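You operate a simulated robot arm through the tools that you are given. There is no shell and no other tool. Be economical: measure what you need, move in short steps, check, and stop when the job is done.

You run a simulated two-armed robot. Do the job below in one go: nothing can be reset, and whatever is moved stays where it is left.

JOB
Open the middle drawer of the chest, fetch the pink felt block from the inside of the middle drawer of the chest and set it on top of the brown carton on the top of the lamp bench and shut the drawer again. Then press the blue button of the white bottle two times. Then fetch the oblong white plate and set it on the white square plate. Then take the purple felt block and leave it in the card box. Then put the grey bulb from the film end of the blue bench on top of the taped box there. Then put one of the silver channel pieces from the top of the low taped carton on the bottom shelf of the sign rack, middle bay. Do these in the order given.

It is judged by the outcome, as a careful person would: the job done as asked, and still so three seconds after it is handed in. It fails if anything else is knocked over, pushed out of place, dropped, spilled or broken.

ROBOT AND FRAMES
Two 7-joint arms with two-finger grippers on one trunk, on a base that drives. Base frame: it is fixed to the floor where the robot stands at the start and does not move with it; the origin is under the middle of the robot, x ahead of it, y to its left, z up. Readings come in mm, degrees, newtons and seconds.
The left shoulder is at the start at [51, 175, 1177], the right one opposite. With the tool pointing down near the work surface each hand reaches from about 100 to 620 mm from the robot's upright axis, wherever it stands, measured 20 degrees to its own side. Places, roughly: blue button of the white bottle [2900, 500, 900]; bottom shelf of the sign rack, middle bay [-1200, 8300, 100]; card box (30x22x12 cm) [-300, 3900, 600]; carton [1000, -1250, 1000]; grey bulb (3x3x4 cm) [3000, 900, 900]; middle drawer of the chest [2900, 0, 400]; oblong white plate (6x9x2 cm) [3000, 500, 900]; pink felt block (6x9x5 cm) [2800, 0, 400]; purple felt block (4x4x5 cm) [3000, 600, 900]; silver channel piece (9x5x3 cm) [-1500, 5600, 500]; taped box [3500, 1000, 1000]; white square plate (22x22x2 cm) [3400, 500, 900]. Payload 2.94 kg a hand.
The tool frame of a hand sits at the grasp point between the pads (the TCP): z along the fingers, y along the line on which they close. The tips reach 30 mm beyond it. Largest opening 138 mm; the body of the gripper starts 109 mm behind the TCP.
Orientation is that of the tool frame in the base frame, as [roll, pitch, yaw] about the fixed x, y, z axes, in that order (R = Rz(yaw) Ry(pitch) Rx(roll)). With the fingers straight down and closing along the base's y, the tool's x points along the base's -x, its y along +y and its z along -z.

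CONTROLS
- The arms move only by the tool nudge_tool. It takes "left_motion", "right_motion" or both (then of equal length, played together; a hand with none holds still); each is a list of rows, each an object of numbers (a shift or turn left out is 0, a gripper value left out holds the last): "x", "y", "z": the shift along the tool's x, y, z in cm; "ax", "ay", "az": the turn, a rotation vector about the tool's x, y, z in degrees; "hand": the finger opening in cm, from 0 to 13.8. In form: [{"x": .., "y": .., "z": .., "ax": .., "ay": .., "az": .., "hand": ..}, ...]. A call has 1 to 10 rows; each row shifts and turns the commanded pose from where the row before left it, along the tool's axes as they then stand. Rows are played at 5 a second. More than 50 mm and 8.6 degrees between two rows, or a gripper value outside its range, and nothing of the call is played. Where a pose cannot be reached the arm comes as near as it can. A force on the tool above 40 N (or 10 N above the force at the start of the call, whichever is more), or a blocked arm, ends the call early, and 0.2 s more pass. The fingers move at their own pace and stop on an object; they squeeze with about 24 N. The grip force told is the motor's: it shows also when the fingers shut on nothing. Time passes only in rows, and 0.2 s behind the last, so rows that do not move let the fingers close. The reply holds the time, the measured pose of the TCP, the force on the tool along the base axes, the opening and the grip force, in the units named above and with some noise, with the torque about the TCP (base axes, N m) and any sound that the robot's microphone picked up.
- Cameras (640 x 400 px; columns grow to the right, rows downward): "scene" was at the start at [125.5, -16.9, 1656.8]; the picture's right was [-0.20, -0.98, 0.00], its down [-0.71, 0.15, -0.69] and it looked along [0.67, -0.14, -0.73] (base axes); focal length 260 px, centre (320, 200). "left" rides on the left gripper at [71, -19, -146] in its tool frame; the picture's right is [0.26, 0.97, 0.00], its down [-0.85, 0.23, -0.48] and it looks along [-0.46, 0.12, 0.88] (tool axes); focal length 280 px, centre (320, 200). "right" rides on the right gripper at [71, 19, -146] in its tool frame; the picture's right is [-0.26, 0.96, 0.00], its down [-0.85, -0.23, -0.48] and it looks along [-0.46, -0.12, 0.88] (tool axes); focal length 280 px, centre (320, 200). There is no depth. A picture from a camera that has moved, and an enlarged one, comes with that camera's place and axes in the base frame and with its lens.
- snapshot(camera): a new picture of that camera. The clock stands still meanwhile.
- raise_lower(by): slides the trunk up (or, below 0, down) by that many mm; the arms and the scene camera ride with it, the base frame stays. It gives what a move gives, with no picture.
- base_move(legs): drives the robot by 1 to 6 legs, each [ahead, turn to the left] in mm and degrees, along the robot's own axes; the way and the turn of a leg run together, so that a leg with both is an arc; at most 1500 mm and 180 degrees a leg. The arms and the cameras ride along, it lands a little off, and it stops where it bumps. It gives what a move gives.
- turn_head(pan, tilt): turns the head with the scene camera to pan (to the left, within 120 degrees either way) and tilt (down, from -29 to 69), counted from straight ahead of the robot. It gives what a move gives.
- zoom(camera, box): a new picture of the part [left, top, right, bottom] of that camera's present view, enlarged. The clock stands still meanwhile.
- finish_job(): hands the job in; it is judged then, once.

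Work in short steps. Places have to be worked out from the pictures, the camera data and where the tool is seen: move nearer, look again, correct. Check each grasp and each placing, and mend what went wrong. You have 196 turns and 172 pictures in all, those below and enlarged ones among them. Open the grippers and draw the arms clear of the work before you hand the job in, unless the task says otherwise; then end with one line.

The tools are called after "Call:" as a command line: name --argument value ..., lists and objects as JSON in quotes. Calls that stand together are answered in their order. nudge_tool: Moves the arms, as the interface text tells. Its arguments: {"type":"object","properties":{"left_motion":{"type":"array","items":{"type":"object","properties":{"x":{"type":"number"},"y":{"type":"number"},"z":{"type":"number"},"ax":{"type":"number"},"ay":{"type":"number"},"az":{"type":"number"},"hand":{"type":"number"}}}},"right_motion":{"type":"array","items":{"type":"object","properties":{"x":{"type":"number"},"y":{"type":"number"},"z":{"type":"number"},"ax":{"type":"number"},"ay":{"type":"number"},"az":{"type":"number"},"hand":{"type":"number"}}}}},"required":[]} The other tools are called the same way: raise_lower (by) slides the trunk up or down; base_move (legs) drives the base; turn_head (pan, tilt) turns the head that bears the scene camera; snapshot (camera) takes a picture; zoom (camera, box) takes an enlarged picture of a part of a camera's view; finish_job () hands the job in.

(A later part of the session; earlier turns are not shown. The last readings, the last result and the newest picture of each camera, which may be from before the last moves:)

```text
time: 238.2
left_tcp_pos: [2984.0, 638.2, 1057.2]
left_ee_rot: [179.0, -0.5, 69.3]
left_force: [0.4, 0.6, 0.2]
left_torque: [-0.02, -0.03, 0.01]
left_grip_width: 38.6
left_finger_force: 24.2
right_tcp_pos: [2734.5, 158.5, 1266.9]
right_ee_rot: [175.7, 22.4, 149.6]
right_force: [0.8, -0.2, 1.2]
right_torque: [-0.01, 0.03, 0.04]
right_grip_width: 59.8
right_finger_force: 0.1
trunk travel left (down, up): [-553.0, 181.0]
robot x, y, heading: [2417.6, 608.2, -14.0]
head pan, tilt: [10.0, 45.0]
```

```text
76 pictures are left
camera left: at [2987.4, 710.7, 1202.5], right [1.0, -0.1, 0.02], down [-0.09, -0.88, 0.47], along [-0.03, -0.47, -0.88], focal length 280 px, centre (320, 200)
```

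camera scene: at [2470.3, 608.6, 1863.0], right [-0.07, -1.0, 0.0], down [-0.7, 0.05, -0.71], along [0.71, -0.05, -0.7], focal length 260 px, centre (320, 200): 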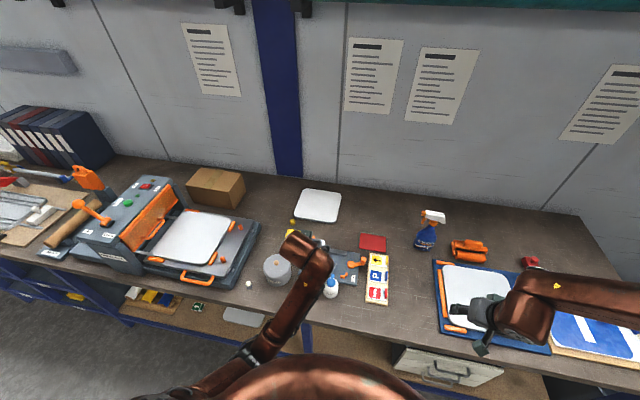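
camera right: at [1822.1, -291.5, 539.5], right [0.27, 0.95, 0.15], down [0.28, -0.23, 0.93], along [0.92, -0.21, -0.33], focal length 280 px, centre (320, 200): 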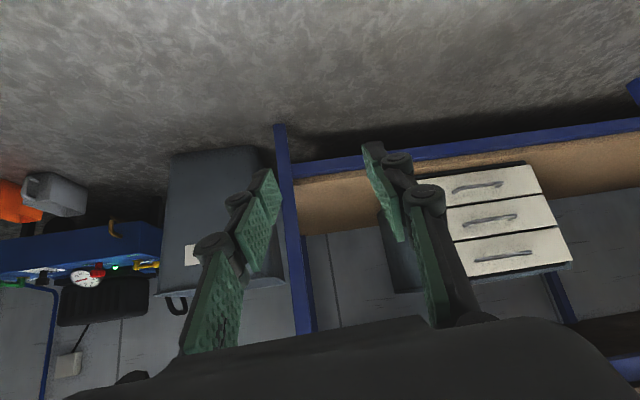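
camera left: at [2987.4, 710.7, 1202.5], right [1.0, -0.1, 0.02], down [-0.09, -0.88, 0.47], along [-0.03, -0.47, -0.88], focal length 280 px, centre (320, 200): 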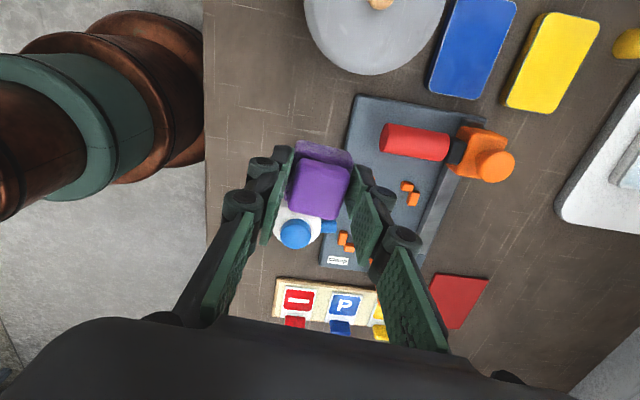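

Held firmly. Back away, roll the hand back and look around for the way to the card box.

Call:
base_move --legs '[[-600, 0]]'

Call:
nudge_tool --left_motion '[{"az": -8.5}, {"az": -8.5}, {"az": -8.5}, {"az": -8.5}, {"az": -8.5}, {"az": -8.5}, {"az": -8.5}, {"az": -8.5}, {"az": -8.5}, {"az": -8.5}]'

Call:
turn_head --pan 115 --tilt 20

Call:
snapshot --camera "scene"

Call:
turn_head --pan 65 --tilt 20

Call:
snapshot --camera "scene"

```text
time: 241.6
left_tcp_pos: [2403.2, 783.4, 1058.3]
left_ee_rot: [179.0, -0.4, 69.5]
left_force: [-0.3, 0.6, 0.4]
left_torque: [0.02, -0.01, 0.0]
left_grip_width: 38.6
left_finger_force: 24.0
right_tcp_pos: [2153.5, 302.9, 1266.7]
right_ee_rot: [175.7, 22.5, 149.5]
right_force: [-0.2, -0.4, -0.1]
right_torque: [-0.03, 0.0, -0.01]
right_grip_width: 60.0
right_finger_force: 0.1
trunk travel left (down, up): [-553.0, 181.0]
robot x, y, heading: [1832.8, 755.7, -13.9]
head pan, tilt: [10.0, 45.0]
```

```text
time: 243.8
left_tcp_pos: [2402.4, 783.9, 1058.1]
left_ee_rot: [179.5, 1.0, 154.6]
left_force: [0.3, -0.2, 0.2]
left_torque: [0.0, -0.02, 0.02]
left_grip_width: 38.9
left_finger_force: 24.5
right_tcp_pos: [2154.2, 304.7, 1266.4]
right_ee_rot: [175.7, 22.4, 149.6]
right_force: [0.8, -0.7, 0.0]
right_torque: [0.02, 0.0, -0.04]
right_grip_width: 60.2
right_finger_force: 0.0
trunk travel left (down, up): [-553.0, 181.0]
robot x, y, heading: [1828.6, 756.8, -13.6]
head pan, tilt: [10.0, 45.0]
```

```text
time: 245.6
left_tcp_pos: [2403.0, 784.2, 1057.5]
left_ee_rot: [179.5, 1.1, 154.4]
left_force: [1.0, 0.4, 0.7]
left_torque: [0.02, 0.04, 0.01]
left_grip_width: 38.9
left_finger_force: 23.8
right_tcp_pos: [2154.8, 303.5, 1266.8]
right_ee_rot: [175.8, 22.5, 149.6]
right_force: [-0.1, -1.1, -0.6]
right_torque: [0.02, -0.01, 0.0]
right_grip_width: 59.8
right_finger_force: 0.1
trunk travel left (down, up): [-553.0, 181.0]
robot x, y, heading: [1833.8, 753.8, -13.7]
head pan, tilt: [115.0, 20.0]
```

```text
75 pictures are left
camera scene: at [1802.0, 848.5, 1901.4], right [0.98, 0.19, 0.0], down [0.07, -0.34, -0.94], along [-0.18, 0.92, -0.34], focal length 260 px, centre (320, 200)
```

scene: 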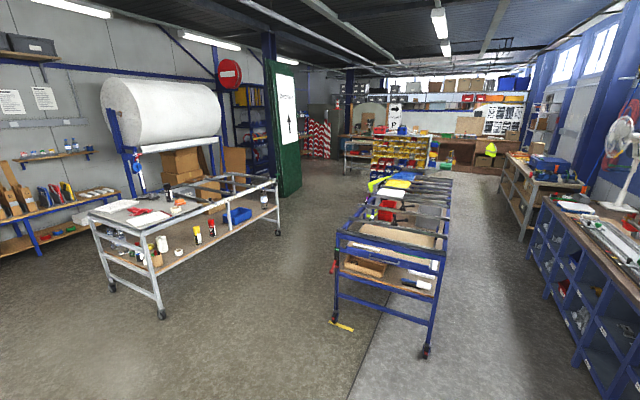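

```text
time: 246.8
left_tcp_pos: [2402.8, 784.2, 1057.9]
left_ee_rot: [179.5, 1.1, 154.3]
left_force: [-0.6, 0.2, -0.3]
left_torque: [0.02, 0.01, 0.02]
left_grip_width: 38.7
left_finger_force: 24.6
right_tcp_pos: [2154.2, 302.8, 1267.3]
right_ee_rot: [175.7, 22.5, 149.6]
right_force: [-0.2, -0.2, 0.0]
right_torque: [-0.04, 0.01, -0.01]
right_grip_width: 59.9
right_finger_force: 0.0
trunk travel left (down, up): [-553.0, 181.0]
robot x, y, heading: [1834.5, 754.1, -14.0]
head pan, tilt: [65.0, 20.0]
```

```text
74 pictures are left
camera scene: at [1878.3, 829.6, 1901.4], right [0.78, -0.63, 0.0], down [-0.21, -0.27, -0.94], along [0.59, 0.73, -0.34], focal length 260 px, centre (320, 200)
```

scene: 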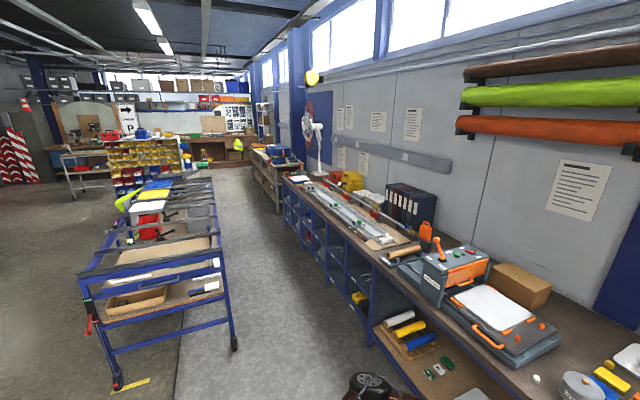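

Zoom on the card box region (near column 214, row 203 of the first view).

Call:
turn_head --pan 125 --tilt 20

Call:
turn_head --pan 118 --tilt 25

Call:
zoom --camera "scene" --box '[60, 80, 320, 280]'

```text
time: 248.0
left_tcp_pos: [2401.8, 783.2, 1057.5]
left_ee_rot: [179.5, 1.0, 154.4]
left_force: [0.4, -0.5, -0.6]
left_torque: [-0.02, -0.03, 0.01]
left_grip_width: 38.5
left_finger_force: 24.5
right_tcp_pos: [2155.2, 303.7, 1266.8]
right_ee_rot: [175.6, 22.6, 149.5]
right_force: [0.0, 0.8, -0.2]
right_torque: [-0.03, 0.01, 0.01]
right_grip_width: 59.9
right_finger_force: 0.1
trunk travel left (down, up): [-553.0, 181.0]
robot x, y, heading: [1832.6, 752.4, -13.9]
head pan, tilt: [120.3, 20.0]
```

```text
time: 248.7
left_tcp_pos: [2401.4, 783.3, 1057.4]
left_ee_rot: [179.4, 1.1, 154.3]
left_force: [0.6, -0.4, 0.2]
left_torque: [0.01, 0.0, 0.01]
left_grip_width: 38.8
left_finger_force: 24.0
right_tcp_pos: [2155.0, 304.0, 1267.7]
right_ee_rot: [175.7, 22.6, 149.5]
right_force: [-0.2, -0.5, -0.1]
right_torque: [-0.01, -0.04, 0.0]
right_grip_width: 60.1
right_finger_force: 0.0
trunk travel left (down, up): [-553.0, 181.0]
robot x, y, heading: [1831.9, 753.6, -13.8]
head pan, tilt: [118.0, 25.0]
```

```text
2.00 times, centred on (190, 180) of scene
camera zoom: at [1797.4, 846.5, 1893.4], right [0.97, 0.24, 0.0], down [0.1, -0.41, -0.91], along [-0.22, 0.88, -0.42], focal length 521 px, centre (580, 240)
```

zoom: 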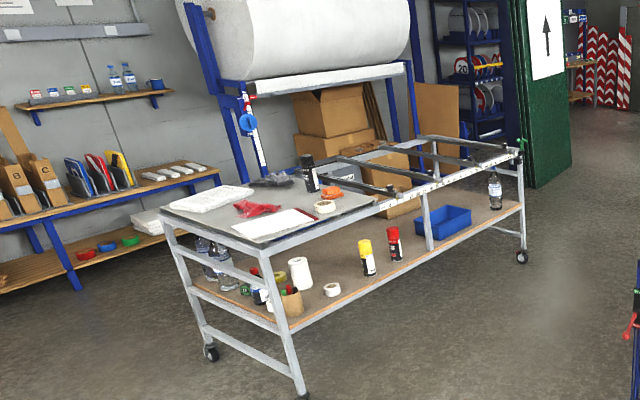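

Call:
zoom --camera "scene" --box '[170, 95, 280, 185]'

```text
4.44 times, centred on (225, 140) of scene
camera zoom: at [1797.4, 846.5, 1893.4], right [0.97, 0.24, 0.0], down [0.1, -0.41, -0.91], along [-0.22, 0.88, -0.42], focal length 1158 px, centre (742, 467)
```

zoom: 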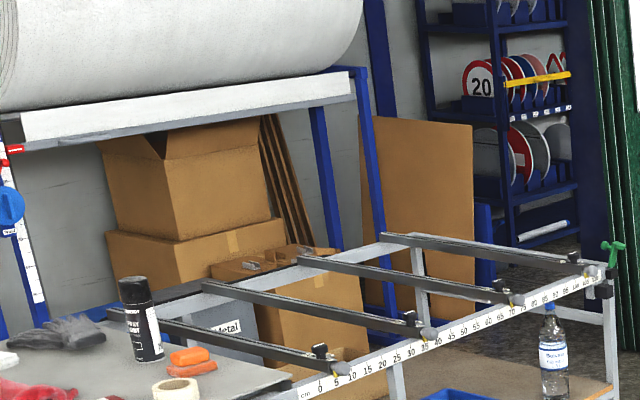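

The card box seems to be on the lower shelf of the grey trolley (projected spot matches a light box seen through its frame). I drive to its east side and look.

Call:
base_move --legs '[[0, 125.9], [1500, 0], [1200, 0], [0, 45]]'

Call:
turn_head --pan 0 --tilt 35

Call:
snapshot --camera "scene"

```text
time: 269.0
left_tcp_pos: [288.3, 3328.6, 1057.2]
left_ee_rot: [179.6, 1.1, -35.4]
left_force: [-0.3, -0.5, -0.6]
left_torque: [-0.01, -0.03, 0.0]
left_grip_width: 38.9
left_finger_force: 23.3
right_tcp_pos: [615.2, 3757.9, 1266.0]
right_ee_rot: [175.7, 22.3, -40.3]
right_force: [-1.0, -1.3, 0.4]
right_torque: [-0.01, 0.01, 0.03]
right_grip_width: 60.0
right_finger_force: 0.0
trunk travel left (down, up): [-553.0, 181.0]
robot x, y, heading: [854.9, 3257.5, 156.1]
head pan, tilt: [118.0, 25.0]
```

```text
time: 271.0
left_tcp_pos: [289.7, 3327.6, 1057.4]
left_ee_rot: [179.6, 1.0, -35.5]
left_force: [0.4, -0.8, 0.4]
left_torque: [0.02, 0.01, 0.01]
left_grip_width: 38.7
left_finger_force: 24.6
right_tcp_pos: [615.5, 3757.6, 1264.9]
right_ee_rot: [175.7, 22.4, -40.4]
right_force: [0.0, -0.4, 0.2]
right_torque: [0.01, 0.02, 0.0]
right_grip_width: 60.1
right_finger_force: 0.0
trunk travel left (down, up): [-553.0, 181.0]
robot x, y, heading: [857.0, 3258.8, 155.8]
head pan, tilt: [0.0, 35.0]
```

```text
71 pictures are left
camera scene: at [786.0, 3287.7, 1877.5], right [0.4, 0.91, 0.0], down [0.52, -0.23, -0.82], along [-0.75, 0.33, -0.57], focal length 260 px, centre (320, 200)
```

scene: 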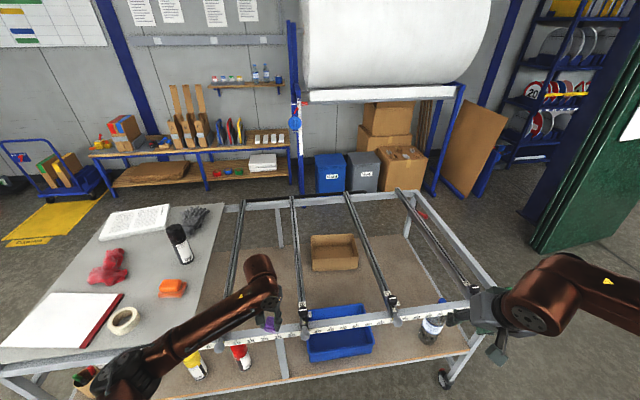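

The open card box is on the lower shelf, closer to the trolley's west side (≈350 mm in). I'll drive around the south end to the west side, in open floor.

Call:
base_move --legs '[[-400, 0], [0, 71.2], [1426, 0], [0, -51.4]]'

Call:
turn_head --pan -30 --tilt 25

Call:
snapshot --camera "scene"

```text
time: 285.6
left_tcp_pos: [-309.2, 1915.2, 1057.2]
left_ee_rot: [179.5, 1.1, -15.5]
left_force: [1.6, -0.1, -0.5]
left_torque: [-0.02, 0.02, 0.02]
left_grip_width: 38.8
left_finger_force: 23.8
right_tcp_pos: [-148.3, 2430.1, 1267.0]
right_ee_rot: [175.7, 22.4, -20.4]
right_force: [-0.3, -0.8, 1.0]
right_torque: [-0.01, -0.03, 0.0]
right_grip_width: 59.8
right_finger_force: 0.1
trunk travel left (down, up): [-553.0, 181.0]
robot x, y, heading: [247.9, 2045.3, 176.0]
head pan, tilt: [0.0, 35.0]
```

```text
time: 286.6
left_tcp_pos: [-309.7, 1915.2, 1057.2]
left_ee_rot: [179.5, 1.1, -15.6]
left_force: [-0.6, 0.2, -0.5]
left_torque: [0.0, 0.0, 0.04]
left_grip_width: 38.8
left_finger_force: 23.8
right_tcp_pos: [-147.4, 2430.1, 1267.0]
right_ee_rot: [175.7, 22.4, -20.2]
right_force: [0.2, 0.3, -0.5]
right_torque: [0.0, 0.0, -0.02]
right_grip_width: 59.9
right_finger_force: 0.1
trunk travel left (down, up): [-553.0, 181.0]
robot x, y, heading: [246.4, 2042.2, 176.0]
head pan, tilt: [-30.0, 25.0]
```

```text
70 pictures are left
camera scene: at [182.7, 2091.5, 1893.3], right [0.56, 0.83, 0.0], down [0.35, -0.24, -0.91], along [-0.75, 0.51, -0.42], focal length 260 px, centre (320, 200)
```

scene: 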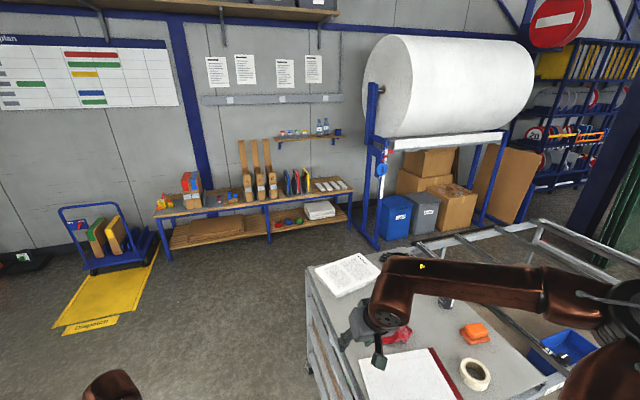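

The west corridor is open. Continue around.

Call:
base_move --legs '[[978, 0], [970, 0], [0, -101], [1000, 0]]'

Call:
turn_head --pan -50 --tilt 30

Call:
snapshot --camera "scene"

```text
time: 305.3
left_tcp_pos: [-1431.8, 3722.4, 1057.4]
left_ee_rot: [179.4, 1.1, -117.3]
left_force: [-0.6, 0.4, 0.6]
left_torque: [0.0, 0.0, -0.03]
left_grip_width: 38.9
left_finger_force: 24.1
right_tcp_pos: [-961.1, 3462.0, 1266.4]
right_ee_rot: [175.7, 22.4, -122.0]
right_force: [0.5, 0.5, -0.3]
right_torque: [0.03, 0.02, -0.03]
right_grip_width: 60.4
right_finger_force: 0.1
trunk travel left (down, up): [-553.0, 181.0]
robot x, y, heading: [-1420.2, 3152.7, 74.4]
head pan, tilt: [-30.0, 25.0]
```

```text
time: 306.1
left_tcp_pos: [-1433.1, 3722.1, 1057.0]
left_ee_rot: [179.4, 1.0, -117.2]
left_force: [0.6, 0.5, 0.5]
left_torque: [0.0, 0.03, 0.0]
left_grip_width: 39.2
left_finger_force: 23.6
right_tcp_pos: [-959.7, 3460.4, 1266.6]
right_ee_rot: [175.7, 22.5, -122.0]
right_force: [-0.6, -0.3, 0.8]
right_torque: [-0.03, 0.01, 0.02]
right_grip_width: 60.0
right_finger_force: 0.1
trunk travel left (down, up): [-553.0, 181.0]
robot x, y, heading: [-1420.2, 3150.1, 74.7]
head pan, tilt: [-50.0, 30.0]
```

```text
69 pictures are left
camera scene: at [-1341.2, 3176.4, 1885.4], right [0.41, -0.91, 0.0], down [-0.46, -0.21, -0.87], along [0.79, 0.36, -0.5], focal length 260 px, centre (320, 200)
```

scene: 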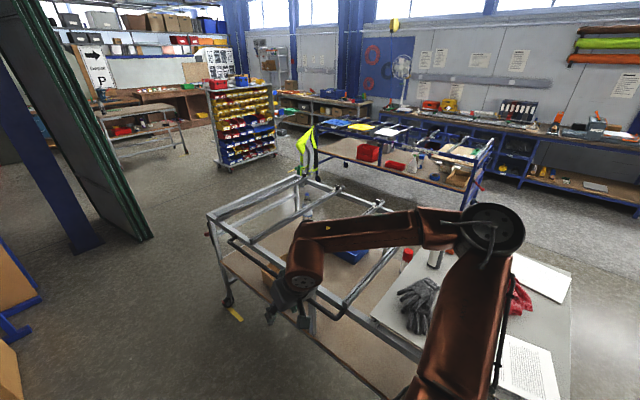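

Drive alongside and turn to face the trolley (heading −15°).

Call:
base_move --legs '[[0, -5], [770, 0], [0, -84.5]]'

Call:
turn_head --pan 10 --tilt 45

Call:
snapshot --camera "scene"

Call:
snapshot --camera "left"

```text
time: 314.4
left_tcp_pos: [-581.4, 3888.5, 1057.6]
left_ee_rot: [179.6, 1.1, 153.4]
left_force: [-1.2, 0.0, 0.1]
left_torque: [0.02, -0.03, 0.01]
left_grip_width: 39.0
left_finger_force: 24.0
right_tcp_pos: [-838.1, 3415.3, 1266.8]
right_ee_rot: [175.7, 22.4, 148.5]
right_force: [-0.5, 0.9, 0.4]
right_torque: [-0.04, -0.02, 0.0]
right_grip_width: 59.8
right_finger_force: 0.1
trunk travel left (down, up): [-553.0, 181.0]
robot x, y, heading: [-1151.1, 3870.4, -15.3]
head pan, tilt: [-50.0, 30.0]
```

```text
time: 315.7
left_tcp_pos: [-579.5, 3890.1, 1057.8]
left_ee_rot: [179.5, 1.1, 153.3]
left_force: [0.0, 0.5, 0.4]
left_torque: [-0.03, -0.03, -0.04]
left_grip_width: 38.5
left_finger_force: 24.1
right_tcp_pos: [-838.1, 3413.7, 1265.9]
right_ee_rot: [175.7, 22.4, 148.4]
right_force: [-0.4, -0.7, 0.4]
right_torque: [-0.03, -0.07, -0.01]
right_grip_width: 60.0
right_finger_force: 0.0
trunk travel left (down, up): [-553.0, 181.0]
robot x, y, heading: [-1153.3, 3872.5, -14.8]
head pan, tilt: [10.0, 45.0]
```

```text
68 pictures are left
camera scene: at [-1082.7, 3867.1, 1862.7], right [-0.09, -1.0, 0.0], down [-0.7, 0.06, -0.71], along [0.7, -0.06, -0.71], focal length 260 px, centre (320, 200)
```

scene: 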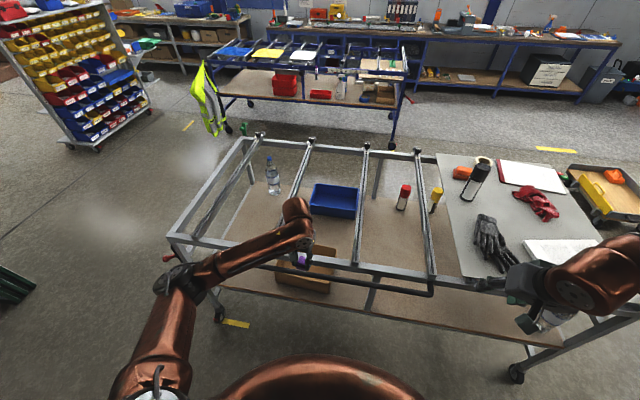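

```text
67 pictures are left
camera left: at [-656.0, 3903.5, 1200.7], right [0.2, 0.98, 0.0], down [0.85, -0.18, 0.49], along [0.48, -0.1, -0.87], focal length 280 px, centre (320, 200)
```

left: 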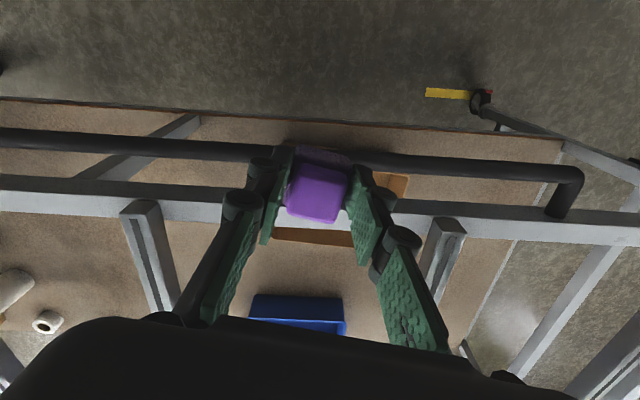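

The card box rim is just inside the trolley's west frame and below it (box ≈(−340,3884), rim ≈594, bar at (−450,830), push bar (−517,819)). I'll reach in from the side below the bar with the tool pitched ~60°. Back off a little and lower the trunk.

Call:
base_move --legs '[[-130, 0]]'

Call:
raise_lower --by -300

Call:
raise_lower --by -150

Call:
nudge_tool --left_motion '[{"ay": -7}, {"ay": -7}, {"ay": -7}, {"ay": -7}, {"ay": -7}, {"ay": -7}, {"ay": -7}, {"ay": -7}, {}]'

Call:
snapshot --camera "left"

Call:
snapshot --camera "scene"

```text
time: 317.0
left_tcp_pos: [-709.6, 3923.5, 1059.2]
left_ee_rot: [179.6, 1.2, 153.3]
left_force: [0.7, -0.3, 0.0]
left_torque: [-0.02, -0.04, 0.02]
left_grip_width: 38.8
left_finger_force: 23.9
right_tcp_pos: [-966.7, 3450.4, 1266.6]
right_ee_rot: [175.8, 22.5, 148.4]
right_force: [-0.1, -0.3, -0.2]
right_torque: [-0.01, -0.03, -0.01]
right_grip_width: 60.0
right_finger_force: 0.0
trunk travel left (down, up): [-553.0, 181.0]
robot x, y, heading: [-1277.8, 3908.0, -14.8]
head pan, tilt: [10.0, 45.0]
```

```text
time: 320.0
left_tcp_pos: [-707.3, 3923.3, 757.5]
left_ee_rot: [179.4, 1.1, 153.3]
left_force: [0.1, -0.1, 0.5]
left_torque: [0.01, -0.02, 0.0]
left_grip_width: 38.7
left_finger_force: 24.2
right_tcp_pos: [-964.9, 3448.9, 967.6]
right_ee_rot: [175.7, 22.3, 148.4]
right_force: [-0.2, -0.8, 0.1]
right_torque: [0.03, 0.0, -0.03]
right_grip_width: 60.2
right_finger_force: 0.0
trunk travel left (down, up): [-253.0, 481.0]
robot x, y, heading: [-1278.4, 3906.1, -15.0]
head pan, tilt: [10.0, 45.0]
```

```text
time: 321.7
left_tcp_pos: [-707.6, 3924.7, 607.7]
left_ee_rot: [179.7, 1.3, 153.3]
left_force: [0.2, 0.1, 0.0]
left_torque: [-0.03, 0.02, -0.01]
left_grip_width: 39.3
left_finger_force: 23.5
right_tcp_pos: [-964.5, 3449.5, 817.3]
right_ee_rot: [175.7, 22.4, 148.5]
right_force: [0.4, -0.5, 0.8]
right_torque: [-0.01, 0.01, 0.0]
right_grip_width: 59.6
right_finger_force: 0.1
trunk travel left (down, up): [-103.0, 631.0]
robot x, y, heading: [-1280.1, 3904.4, -14.7]
head pan, tilt: [10.0, 45.0]
```

```text
time: 323.4
left_tcp_pos: [-680.3, 3968.1, 601.9]
left_ee_rot: [159.9, 47.1, 135.9]
left_force: [-0.2, 0.2, -0.1]
left_torque: [0.05, 0.04, 0.03]
left_grip_width: 38.7
left_finger_force: 23.8
left hand out of reach, approached as far as the arm can: row 3, 7
right_tcp_pos: [-964.8, 3447.9, 814.9]
right_ee_rot: [175.7, 22.3, 148.5]
right_force: [0.2, -1.4, 0.4]
right_torque: [0.05, -0.03, 0.01]
right_grip_width: 60.0
right_finger_force: 0.1
trunk travel left (down, up): [-103.0, 631.0]
robot x, y, heading: [-1277.3, 3906.8, -15.1]
head pan, tilt: [10.0, 45.0]
stopped in row 8 (left hand): the arm was blocked; the commanded pose is now the measured one
```

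```text
66 pictures are left
camera left: at [-831.2, 4018.6, 638.1], right [0.33, 0.94, 0.03], down [0.17, -0.1, 0.98], along [0.93, -0.32, -0.2], focal length 280 px, centre (320, 200)
```

left: 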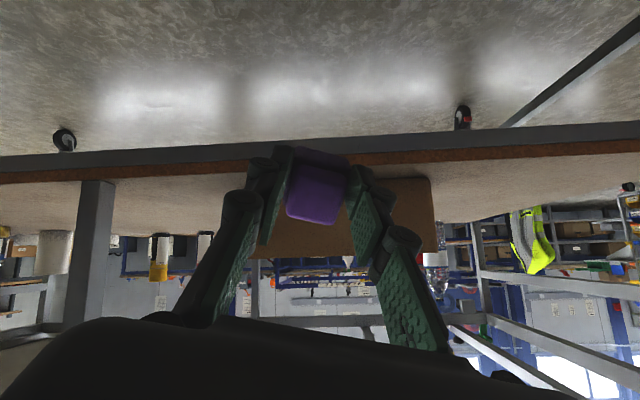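

```text
65 pictures are left
camera scene: at [-962.8, 3833.6, 1394.9], right [-0.09, -1.0, 0.0], down [-0.7, 0.06, -0.71], along [0.7, -0.06, -0.71], focal length 260 px, centre (320, 200)
```

scene: 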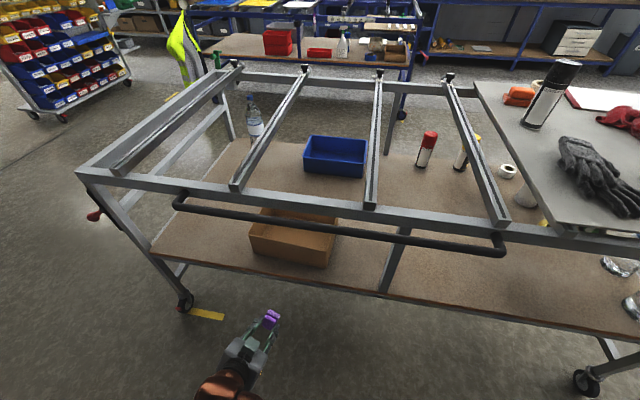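

Extend the hand forward a bit to unfold the arm, then square up the orientation.

Call:
nudge_tool --left_motion '[{"x": -2.4, "y": 1.0, "z": 3.1}, {"x": -2.4, "y": 1.0, "z": 3.1}, {"x": -2.0, "y": 0.8, "z": 2.6}, {"ax": -1.2, "ay": -3.1, "az": -6.4}, {"ax": -1.2, "ay": -3.1, "az": -6.4}, {"ax": -1.2, "ay": -3.1, "az": -6.4}, {}]'

Call:
snapshot --camera "left"

```text
time: 325.0
left_tcp_pos: [-568.3, 3939.8, 602.9]
left_ee_rot: [-179.5, 60.0, 165.7]
left_force: [0.1, 0.6, -0.2]
left_torque: [0.04, 0.0, 0.0]
left_grip_width: 38.7
left_finger_force: 24.2
right_tcp_pos: [-963.0, 3449.4, 816.8]
right_ee_rot: [175.7, 22.4, 148.5]
right_force: [0.0, -0.6, 0.6]
right_torque: [-0.02, 0.01, -0.03]
right_grip_width: 59.9
right_finger_force: 0.0
trunk travel left (down, up): [-103.0, 631.0]
robot x, y, heading: [-1279.2, 3904.7, -14.8]
head pan, tilt: [10.0, 45.0]
```

```text
64 pictures are left
camera left: at [-730.4, 3962.2, 612.7], right [0.12, 0.97, -0.23], down [0.07, 0.22, 0.97], along [0.99, -0.13, -0.04], focal length 280 px, centre (320, 200)
```

left: 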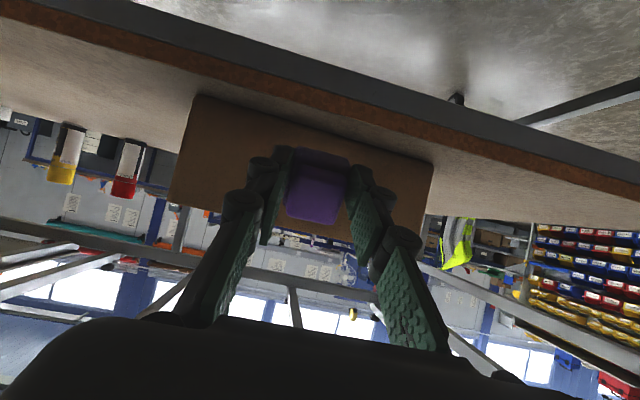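

Box near wall x≈−395, rim z≈639, centre ≈(−289,3862). I set pitch 52° and move to a start point on a line that slides over the rim along the tool axis.

Call:
nudge_tool --left_motion '[{"ay": 8}, {"x": -4.2, "y": -0.1, "z": 1.2}, {"x": -4.2, "y": -0.1, "z": 1.2}, {"x": -4.2, "y": -0.1, "z": 1.2}, {"x": -4.2, "y": -0.1, "z": 1.2}, {}]'

Call:
snapshot --camera "left"

Call:
zoom --camera "scene" --box '[160, 140, 420, 340]'

```text
time: 326.4
left_tcp_pos: [-433.4, 3900.8, 705.2]
left_ee_rot: [-179.5, 51.9, 165.5]
left_force: [-0.3, -0.5, -0.6]
left_torque: [-0.01, -0.04, 0.01]
left_grip_width: 38.9
left_finger_force: 23.8
right_tcp_pos: [-963.5, 3449.0, 815.5]
right_ee_rot: [175.7, 22.3, 148.6]
right_force: [0.6, 0.1, 0.2]
right_torque: [0.0, 0.0, 0.02]
right_grip_width: 60.1
right_finger_force: 0.0
trunk travel left (down, up): [-103.0, 631.0]
robot x, y, heading: [-1276.1, 3907.1, -14.8]
head pan, tilt: [10.0, 45.0]
```

```text
63 pictures are left
camera left: at [-591.9, 3922.3, 738.0], right [0.09, 0.97, -0.21], down [0.2, 0.19, 0.96], along [0.97, -0.13, -0.18], focal length 280 px, centre (320, 200)
```

left: 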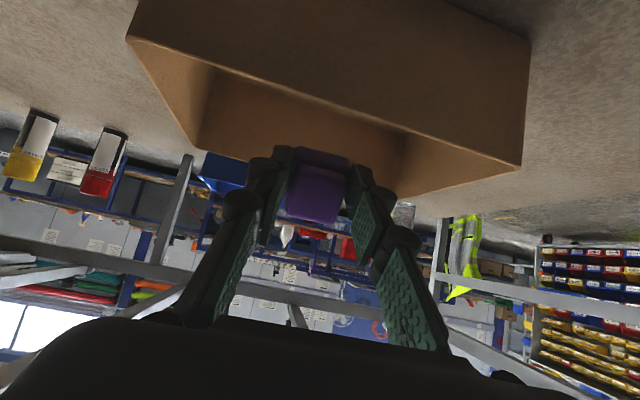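

```text
2.00 times, centred on (290, 240) of scene
camera zoom: at [-962.2, 3835.2, 1394.8], right [-0.09, -1.0, 0.0], down [-0.7, 0.06, -0.71], along [0.7, -0.06, -0.71], focal length 521 px, centre (380, 120)
```

zoom: 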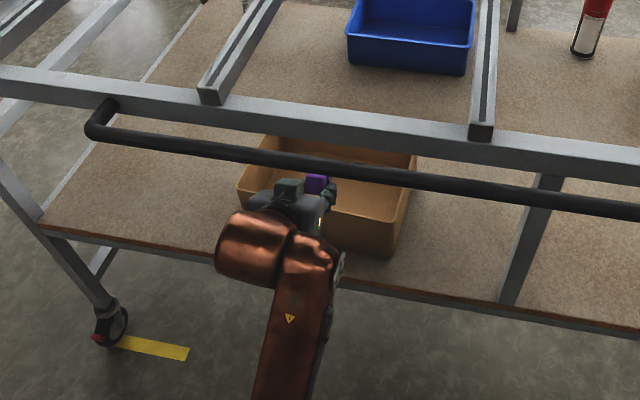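

The path is clear: slide in along the tool axis 150 mm, watching forces.

Call:
nudge_tool --left_motion '[{"z": 2.5}, {"z": 2.5}, {"z": 2.5}, {"z": 2.5}, {}]'

Call:
zoom --camera "scene" --box '[160, 140, 420, 340]'

Call:
snapshot --camera "left"

```text
time: 327.6
left_tcp_pos: [-356.7, 3880.1, 643.8]
left_ee_rot: [-179.6, 51.9, 165.4]
left_force: [0.0, 0.2, -0.7]
left_torque: [0.03, 0.01, 0.03]
left_grip_width: 38.6
left_finger_force: 24.2
right_tcp_pos: [-963.4, 3449.5, 816.7]
right_ee_rot: [175.6, 22.3, 148.6]
right_force: [0.0, -0.3, 0.1]
right_torque: [0.0, -0.02, 0.03]
right_grip_width: 60.1
right_finger_force: 0.1
trunk travel left (down, up): [-103.0, 631.0]
robot x, y, heading: [-1278.5, 3906.6, -14.8]
head pan, tilt: [10.0, 45.0]
```

```text
2.00 times, centred on (290, 240) of scene
camera zoom: at [-962.2, 3835.2, 1394.8], right [-0.09, -1.0, 0.0], down [-0.7, 0.06, -0.71], along [0.7, -0.06, -0.71], focal length 521 px, centre (380, 120)
```

zoom: 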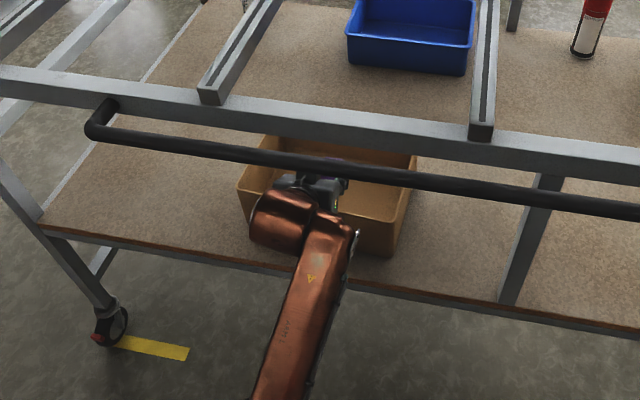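

```text
60 pictures are left
camera left: at [-515.2, 3901.8, 676.4], right [0.09, 0.97, -0.21], down [0.2, 0.19, 0.96], along [0.97, -0.13, -0.18], focal length 280 px, centre (320, 200)
```

left: 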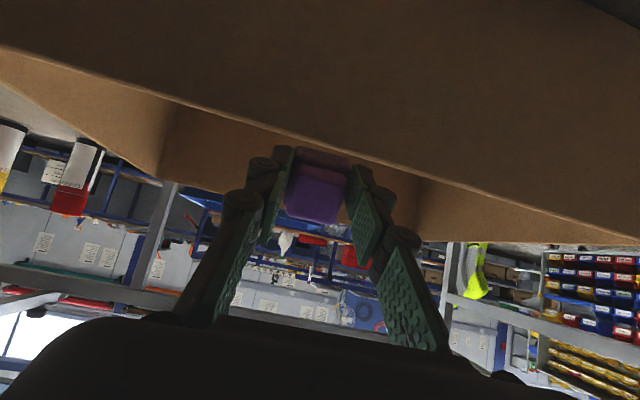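

Rim confirmed at x≈−416. Continue 50 mm in, then lower 15 mm.

Call:
nudge_tool --left_motion '[{"z": 2.0}, {"z": 2.0}, {"z": 1.5}, {"x": 0.6, "z": 0.5}, {"x": 0.6, "z": 0.5}, {}]'

Call:
snapshot --camera "left"

Call:
zoom --camera "scene" --box '[225, 180, 375, 290]'

```text
time: 329.0
left_tcp_pos: [-316.3, 3868.2, 593.5]
left_ee_rot: [-179.6, 51.9, 165.4]
left_force: [-0.6, -0.7, -0.2]
left_torque: [-0.04, 0.01, -0.01]
left_grip_width: 38.7
left_finger_force: 24.3
right_tcp_pos: [-964.5, 3448.0, 815.8]
right_ee_rot: [175.6, 22.4, 148.6]
right_force: [0.7, -0.1, -0.7]
right_torque: [0.01, 0.0, 0.0]
right_grip_width: 60.1
right_finger_force: 0.0
trunk travel left (down, up): [-103.0, 631.0]
robot x, y, heading: [-1280.6, 3901.8, -14.9]
head pan, tilt: [10.0, 45.0]
```

```text
59 pictures are left
camera left: at [-473.4, 3890.0, 626.8], right [0.09, 0.97, -0.21], down [0.2, 0.19, 0.96], along [0.97, -0.13, -0.18], focal length 280 px, centre (320, 200)
```

left: 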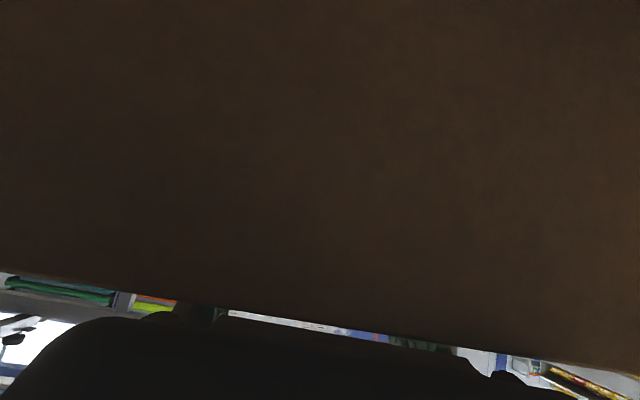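

```text
3.64 times, centred on (300, 235) of scene
camera zoom: at [-962.2, 3835.1, 1394.8], right [-0.09, -1.0, 0.0], down [-0.7, 0.06, -0.71], along [0.7, -0.06, -0.71], focal length 947 px, centre (393, 73)
```

zoom: 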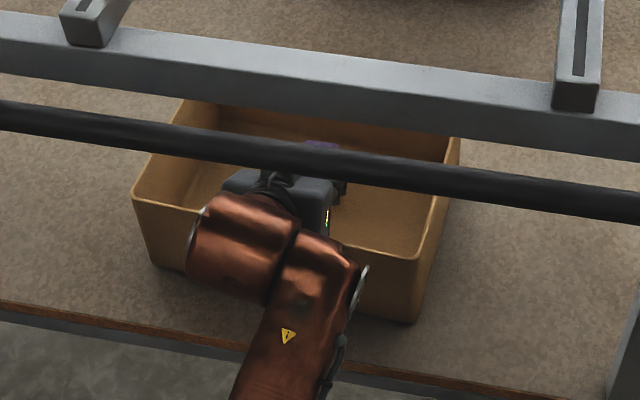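

The block is inside the box below the rim. Release and withdraw along the tool axis.

Call:
nudge_tool --left_motion '[{"hand": 7}, {}, {}, {"z": -2}, {"z": -3}, {"z": -4}, {"z": -4}, {"z": -4}, {"z": -3}]'

Call:
snapshot --camera "left"

Call:
zoom --camera "scene" --box '[225, 180, 375, 290]'

```text
time: 331.0
left_tcp_pos: [-467.9, 3908.6, 717.9]
left_ee_rot: [-179.7, 52.0, 165.3]
left_force: [0.4, -0.6, -0.4]
left_torque: [-0.01, 0.0, -0.01]
left_grip_width: 69.9
left_finger_force: 0.0
right_tcp_pos: [-963.5, 3448.3, 816.1]
right_ee_rot: [175.6, 22.5, 148.6]
right_force: [0.1, -0.1, 0.7]
right_torque: [0.01, 0.0, 0.01]
right_grip_width: 60.1
right_finger_force: 0.0
trunk travel left (down, up): [-103.0, 631.0]
robot x, y, heading: [-1274.6, 3905.0, -15.3]
head pan, tilt: [10.0, 45.0]
```

```text
57 pictures are left
camera left: at [-626.0, 3930.9, 750.6], right [0.09, 0.97, -0.21], down [0.2, 0.19, 0.96], along [0.97, -0.13, -0.18], focal length 280 px, centre (320, 200)
```

left: 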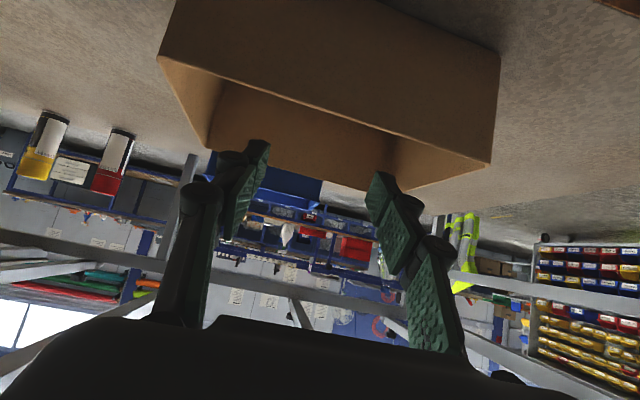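

```text
3.64 times, centred on (300, 235) of scene
camera zoom: at [-962.5, 3835.2, 1394.9], right [-0.09, -1.0, 0.0], down [-0.7, 0.06, -0.71], along [0.7, -0.06, -0.71], focal length 947 px, centre (393, 73)
```

zoom: 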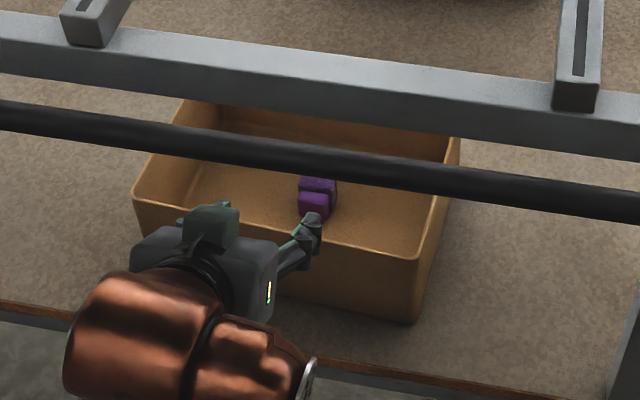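

The purple block lies in the card box. Now return to the blue bench for the bulb: retract, raise, and retrace the route around the south end.

Call:
nudge_tool --left_motion '[{"x": 2.5, "z": -3.2}, {"x": 2.5, "z": -3.2}]'

Call:
base_move --legs '[[-70, 0]]'

Call:
raise_lower --by 400

Call:
base_move --legs '[[0, -95]]'

```text
time: 331.6
left_tcp_pos: [-546.1, 3929.9, 717.7]
left_ee_rot: [-179.5, 52.0, 165.4]
left_force: [0.1, 0.4, 0.5]
left_torque: [0.01, -0.01, -0.03]
left_grip_width: 70.0
left_finger_force: 0.1
right_tcp_pos: [-963.6, 3448.4, 816.4]
right_ee_rot: [175.7, 22.4, 148.6]
right_force: [-1.3, -0.5, -0.7]
right_torque: [0.01, 0.0, 0.01]
right_grip_width: 59.9
right_finger_force: 0.1
trunk travel left (down, up): [-103.0, 631.0]
robot x, y, heading: [-1281.1, 3904.5, -15.0]
head pan, tilt: [10.0, 45.0]
```

```text
time: 332.6
left_tcp_pos: [-608.6, 3947.5, 713.1]
left_ee_rot: [-179.6, 51.5, 165.5]
left_force: [0.2, -0.5, 0.0]
left_torque: [-0.02, -0.05, 0.01]
left_grip_width: 70.0
left_finger_force: 0.1
right_tcp_pos: [-1025.1, 3465.5, 814.5]
right_ee_rot: [176.0, 21.9, 148.8]
right_force: [-0.2, 0.2, 1.4]
right_torque: [0.01, -0.04, -0.02]
right_grip_width: 59.9
right_finger_force: 0.1
trunk travel left (down, up): [-103.0, 631.0]
robot x, y, heading: [-1343.8, 3926.3, -14.9]
head pan, tilt: [10.0, 45.0]
```

```text
time: 336.4
left_tcp_pos: [-620.6, 3950.6, 1123.9]
left_ee_rot: [-179.6, 52.4, 165.5]
left_force: [0.0, 0.3, 0.3]
left_torque: [0.01, 0.0, -0.03]
left_grip_width: 70.0
left_finger_force: 0.1
right_tcp_pos: [-1038.4, 3468.4, 1219.7]
right_ee_rot: [175.6, 22.9, 148.6]
right_force: [0.1, -0.5, 0.3]
right_torque: [-0.02, 0.02, 0.01]
right_grip_width: 60.3
right_finger_force: 0.0
trunk travel left (down, up): [-503.0, 231.0]
robot x, y, heading: [-1344.9, 3922.4, -14.9]
head pan, tilt: [10.0, 45.0]
```

```text
time: 340.9
left_tcp_pos: [-1389.3, 3199.6, 1123.4]
left_ee_rot: [-179.6, 52.5, 69.9]
left_force: [0.1, 0.7, 0.1]
left_torque: [-0.01, -0.02, 0.0]
left_grip_width: 69.8
left_finger_force: 0.2
right_tcp_pos: [-1826.9, 3663.0, 1219.7]
right_ee_rot: [175.6, 23.0, 53.0]
right_force: [-0.3, 0.1, -0.3]
right_torque: [0.03, -0.04, 0.01]
right_grip_width: 60.1
right_finger_force: 0.1
trunk travel left (down, up): [-503.0, 231.0]
robot x, y, heading: [-1345.4, 3922.3, -110.5]
head pan, tilt: [10.0, 45.0]
```

Drive the retrace route toward the bench.

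Call:
base_move --legs '[[0, 8.9], [1500, 0], [258, 0], [0, 97.2], [978, 0], [978, 0]]'

Call:
turn_head --pan 0 --tilt 30

Call:
snapshot --camera "scene"

```text
time: 363.9
left_tcp_pos: [957.4, 2199.9, 1125.1]
left_ee_rot: [-179.6, 52.5, 175.7]
left_force: [0.1, -0.1, 0.5]
left_torque: [-0.02, -0.02, 0.02]
left_grip_width: 70.1
left_finger_force: 0.0
right_tcp_pos: [631.9, 1650.6, 1220.0]
right_ee_rot: [175.6, 22.9, 158.8]
right_force: [-0.6, -0.2, -0.7]
right_torque: [0.0, 0.03, -0.02]
right_grip_width: 59.8
right_finger_force: 0.2
trunk travel left (down, up): [-503.0, 231.0]
robot x, y, heading: [248.6, 2047.5, -4.8]
head pan, tilt: [10.0, 45.0]
```

```text
time: 364.6
left_tcp_pos: [957.2, 2199.5, 1124.9]
left_ee_rot: [-179.6, 52.6, 175.6]
left_force: [0.1, -0.2, 0.3]
left_torque: [0.01, -0.01, 0.0]
left_grip_width: 69.8
left_finger_force: 0.1
right_tcp_pos: [631.0, 1652.7, 1219.9]
right_ee_rot: [175.6, 23.0, 158.8]
right_force: [0.9, 0.9, 0.2]
right_torque: [-0.02, 0.01, -0.02]
right_grip_width: 60.1
right_finger_force: 0.0
trunk travel left (down, up): [-503.0, 231.0]
robot x, y, heading: [249.2, 2044.0, -4.9]
head pan, tilt: [0.0, 30.0]
```

```text
55 pictures are left
camera scene: at [333.1, 2037.0, 1835.4], right [-0.08, -1.0, 0.0], down [-0.5, 0.04, -0.87], along [0.86, -0.07, -0.5], focal length 260 px, centre (320, 200)
```

scene: 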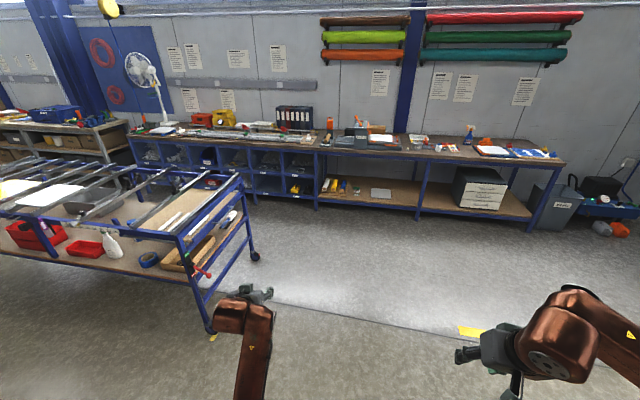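

Clear path. Continue to the staging point in front of the bulb.

Call:
base_move --legs '[[0, -28.2], [983, 0], [983, 0], [0, 18.5], [350, 0]]'

Call:
raise_lower --by 50

Call:
turn_head --pan 15 --tilt 40

Call:
snapshot --camera "scene"

```text
time: 378.7
left_tcp_pos: [2958.0, 922.7, 1122.6]
left_ee_rot: [-179.6, 52.5, 165.8]
left_force: [-0.1, 0.2, 0.5]
left_torque: [0.0, 0.03, 0.04]
left_grip_width: 70.2
left_finger_force: 0.1
right_tcp_pos: [2542.8, 440.0, 1218.7]
right_ee_rot: [175.6, 22.9, 148.8]
right_force: [-0.1, -0.5, -0.4]
right_torque: [0.03, 0.06, 0.0]
right_grip_width: 60.0
right_finger_force: 0.0
trunk travel left (down, up): [-503.0, 231.0]
robot x, y, heading: [2233.7, 892.5, -14.8]
head pan, tilt: [0.0, 30.0]
```

```text
time: 379.6
left_tcp_pos: [2957.8, 924.0, 1173.4]
left_ee_rot: [-179.7, 52.5, 165.7]
left_force: [0.6, -0.3, -0.1]
left_torque: [0.02, -0.01, -0.01]
left_grip_width: 70.3
left_finger_force: 0.1
right_tcp_pos: [2540.2, 439.3, 1269.6]
right_ee_rot: [175.6, 22.8, 148.8]
right_force: [0.7, 0.1, 0.3]
right_torque: [-0.02, 0.01, -0.01]
right_grip_width: 60.2
right_finger_force: 0.0
trunk travel left (down, up): [-553.0, 181.0]
robot x, y, heading: [2234.5, 895.0, -14.5]
head pan, tilt: [0.0, 30.0]
```

```text
time: 380.4
left_tcp_pos: [2957.9, 923.1, 1174.0]
left_ee_rot: [-179.7, 52.5, 165.7]
left_force: [-1.0, -0.2, 0.6]
left_torque: [0.03, -0.01, -0.01]
left_grip_width: 70.1
left_finger_force: 0.0
right_tcp_pos: [2541.8, 439.0, 1269.9]
right_ee_rot: [175.6, 22.8, 148.8]
right_force: [-0.3, 0.9, 0.4]
right_torque: [0.0, -0.01, -0.01]
right_grip_width: 60.1
right_finger_force: 0.1
trunk travel left (down, up): [-553.0, 181.0]
robot x, y, heading: [2232.0, 892.7, -14.7]
head pan, tilt: [15.0, 40.0]
```

```text
54 pictures are left
camera scene: at [2305.8, 896.0, 1870.0], right [0.0, -1.0, 0.0], down [-0.64, 0.0, -0.77], along [0.77, 0.0, -0.64], focal length 260 px, centre (320, 200)
```

scene: 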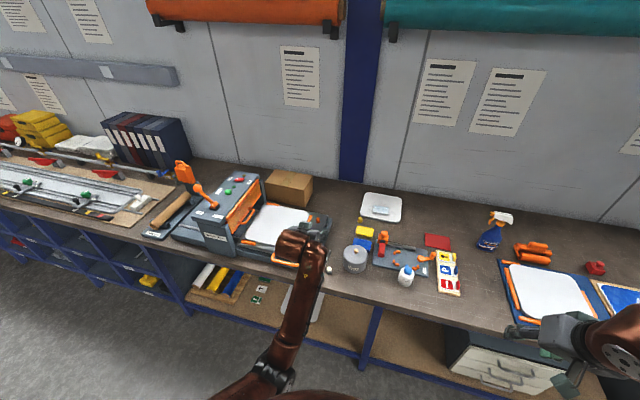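

Bulb at ≈(2996,855). Retract and level the hand to pitch 36°, then drive 150 mm closer.

Call:
nudge_tool --left_motion '[{"x": 1.7, "y": -1.5, "z": -2.0}, {"x": 1.7, "y": -1.5, "z": -2.0}, {"x": 1.7, "y": -1.5, "z": -2.0}, {"x": 1.7, "y": -1.5, "z": -2.0}, {"ay": 8}, {"ay": 8}, {}]'

Call:
base_move --legs '[[150, 0]]'

Call:
snapshot --camera "left"

```text
time: 382.0
left_tcp_pos: [2841.2, 891.6, 1169.3]
left_ee_rot: [-179.5, 36.5, 165.7]
left_force: [-0.4, 0.1, 0.3]
left_torque: [-0.02, -0.01, 0.01]
left_grip_width: 70.1
left_finger_force: 0.0
right_tcp_pos: [2540.7, 441.4, 1270.1]
right_ee_rot: [175.7, 23.0, 148.8]
right_force: [0.7, 0.5, 0.1]
right_torque: [-0.01, -0.06, -0.01]
right_grip_width: 60.1
right_finger_force: 0.2
trunk travel left (down, up): [-553.0, 181.0]
robot x, y, heading: [2231.8, 891.9, -14.5]
head pan, tilt: [15.0, 40.0]
```

```text
time: 383.4
left_tcp_pos: [2987.6, 853.6, 1168.6]
left_ee_rot: [-179.7, 36.5, 165.6]
left_force: [-0.4, 0.9, 0.1]
left_torque: [-0.01, 0.03, 0.0]
left_grip_width: 70.1
left_finger_force: 0.1
right_tcp_pos: [2689.0, 401.4, 1268.9]
right_ee_rot: [175.8, 22.9, 148.8]
right_force: [0.5, 0.4, -0.3]
right_torque: [0.01, 0.03, -0.04]
right_grip_width: 60.3
right_finger_force: 0.1
trunk travel left (down, up): [-553.0, 181.0]
robot x, y, heading: [2378.8, 855.1, -14.8]
head pan, tilt: [15.0, 40.0]
```

```text
53 pictures are left
camera left: at [2844.4, 871.3, 1242.7], right [0.04, 0.99, -0.16], down [0.44, 0.13, 0.89], along [0.89, -0.11, -0.43], focal length 280 px, centre (320, 200)
```

left: 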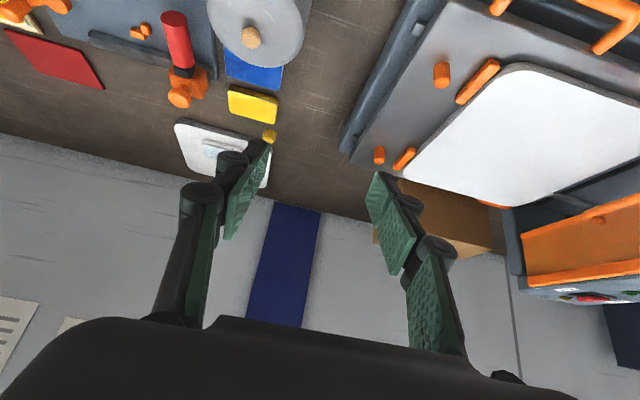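

Hand is directly above the bulb. Move to a pre-grasp point back along the pitched axis and look.

Call:
nudge_tool --left_motion '[{"x": 3.24, "z": 2.1}, {"x": 3.24, "z": 2.1}, {"x": 3.24, "z": 2.1}, {"x": 3.24, "z": 2.1}, {"x": 3.24, "z": 2.1}, {}]'

Call:
snapshot --camera "left"

```text
time: 384.3
left_tcp_pos: [2977.7, 924.8, 1062.7]
left_ee_rot: [169.3, 38.8, 160.8]
left_force: [-0.1, 0.0, -0.3]
left_torque: [-0.02, -0.04, -0.03]
left_grip_width: 69.9
left_finger_force: 0.0
right_tcp_pos: [2689.2, 402.7, 1269.9]
right_ee_rot: [175.7, 23.0, 148.9]
right_force: [-0.7, 0.8, -0.6]
right_torque: [-0.02, -0.05, 0.03]
right_grip_width: 60.3
right_finger_force: 0.1
trunk travel left (down, up): [-553.0, 181.0]
robot x, y, heading: [2383.3, 854.2, -14.6]
head pan, tilt: [15.0, 40.0]
stopped in row 4 (left hand): the arm was blocked; the commanded pose is now the measured one
```

```text
52 pictures are left
camera left: at [2827.3, 927.6, 1125.7], right [0.01, 1.0, -0.02], down [0.37, 0.02, 0.93], along [0.93, -0.02, -0.37], focal length 280 px, centre (320, 200)
```

left: 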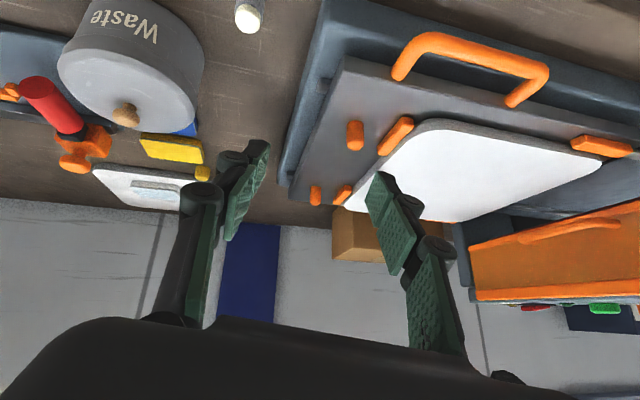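

The arm folded too far. Back the base 110 mm to unfold, and restore the orientation.

Call:
base_move --legs '[[-110, 0]]'

Call:
nudge_tool --left_motion '[{"x": -2.0, "y": -2.0, "z": 1.0}, {"x": -2.0, "y": -2.0, "z": 1.0}, {"ax": 4, "ay": 1, "az": -1}, {"ax": 4, "ay": 1, "az": -1}, {}]'

```text
time: 385.5
left_tcp_pos: [2870.4, 951.6, 1061.0]
left_ee_rot: [169.4, 38.8, 160.8]
left_force: [-0.3, -0.9, -0.2]
left_torque: [0.01, -0.01, 0.02]
left_grip_width: 70.0
left_finger_force: 0.1
right_tcp_pos: [2580.9, 429.6, 1270.7]
right_ee_rot: [175.6, 23.1, 148.7]
right_force: [-0.3, -0.4, -0.3]
right_torque: [-0.02, -0.06, 0.0]
right_grip_width: 60.0
right_finger_force: 0.3
trunk travel left (down, up): [-553.0, 181.0]
robot x, y, heading: [2275.4, 884.9, -14.5]
head pan, tilt: [15.0, 40.0]
```

```text
time: 386.7
left_tcp_pos: [2911.0, 913.8, 1065.4]
left_ee_rot: [177.0, 37.0, 162.9]
left_force: [0.2, 0.3, -0.4]
left_torque: [-0.02, -0.02, 0.0]
left_grip_width: 69.9
left_finger_force: 0.1
right_tcp_pos: [2583.8, 429.9, 1269.9]
right_ee_rot: [175.6, 22.9, 148.9]
right_force: [-0.2, 0.3, -0.1]
right_torque: [-0.01, 0.01, -0.03]
right_grip_width: 60.3
right_finger_force: 0.0
trunk travel left (down, up): [-553.0, 181.0]
robot x, y, heading: [2277.5, 881.3, -14.4]
head pan, tilt: [15.0, 40.0]
```

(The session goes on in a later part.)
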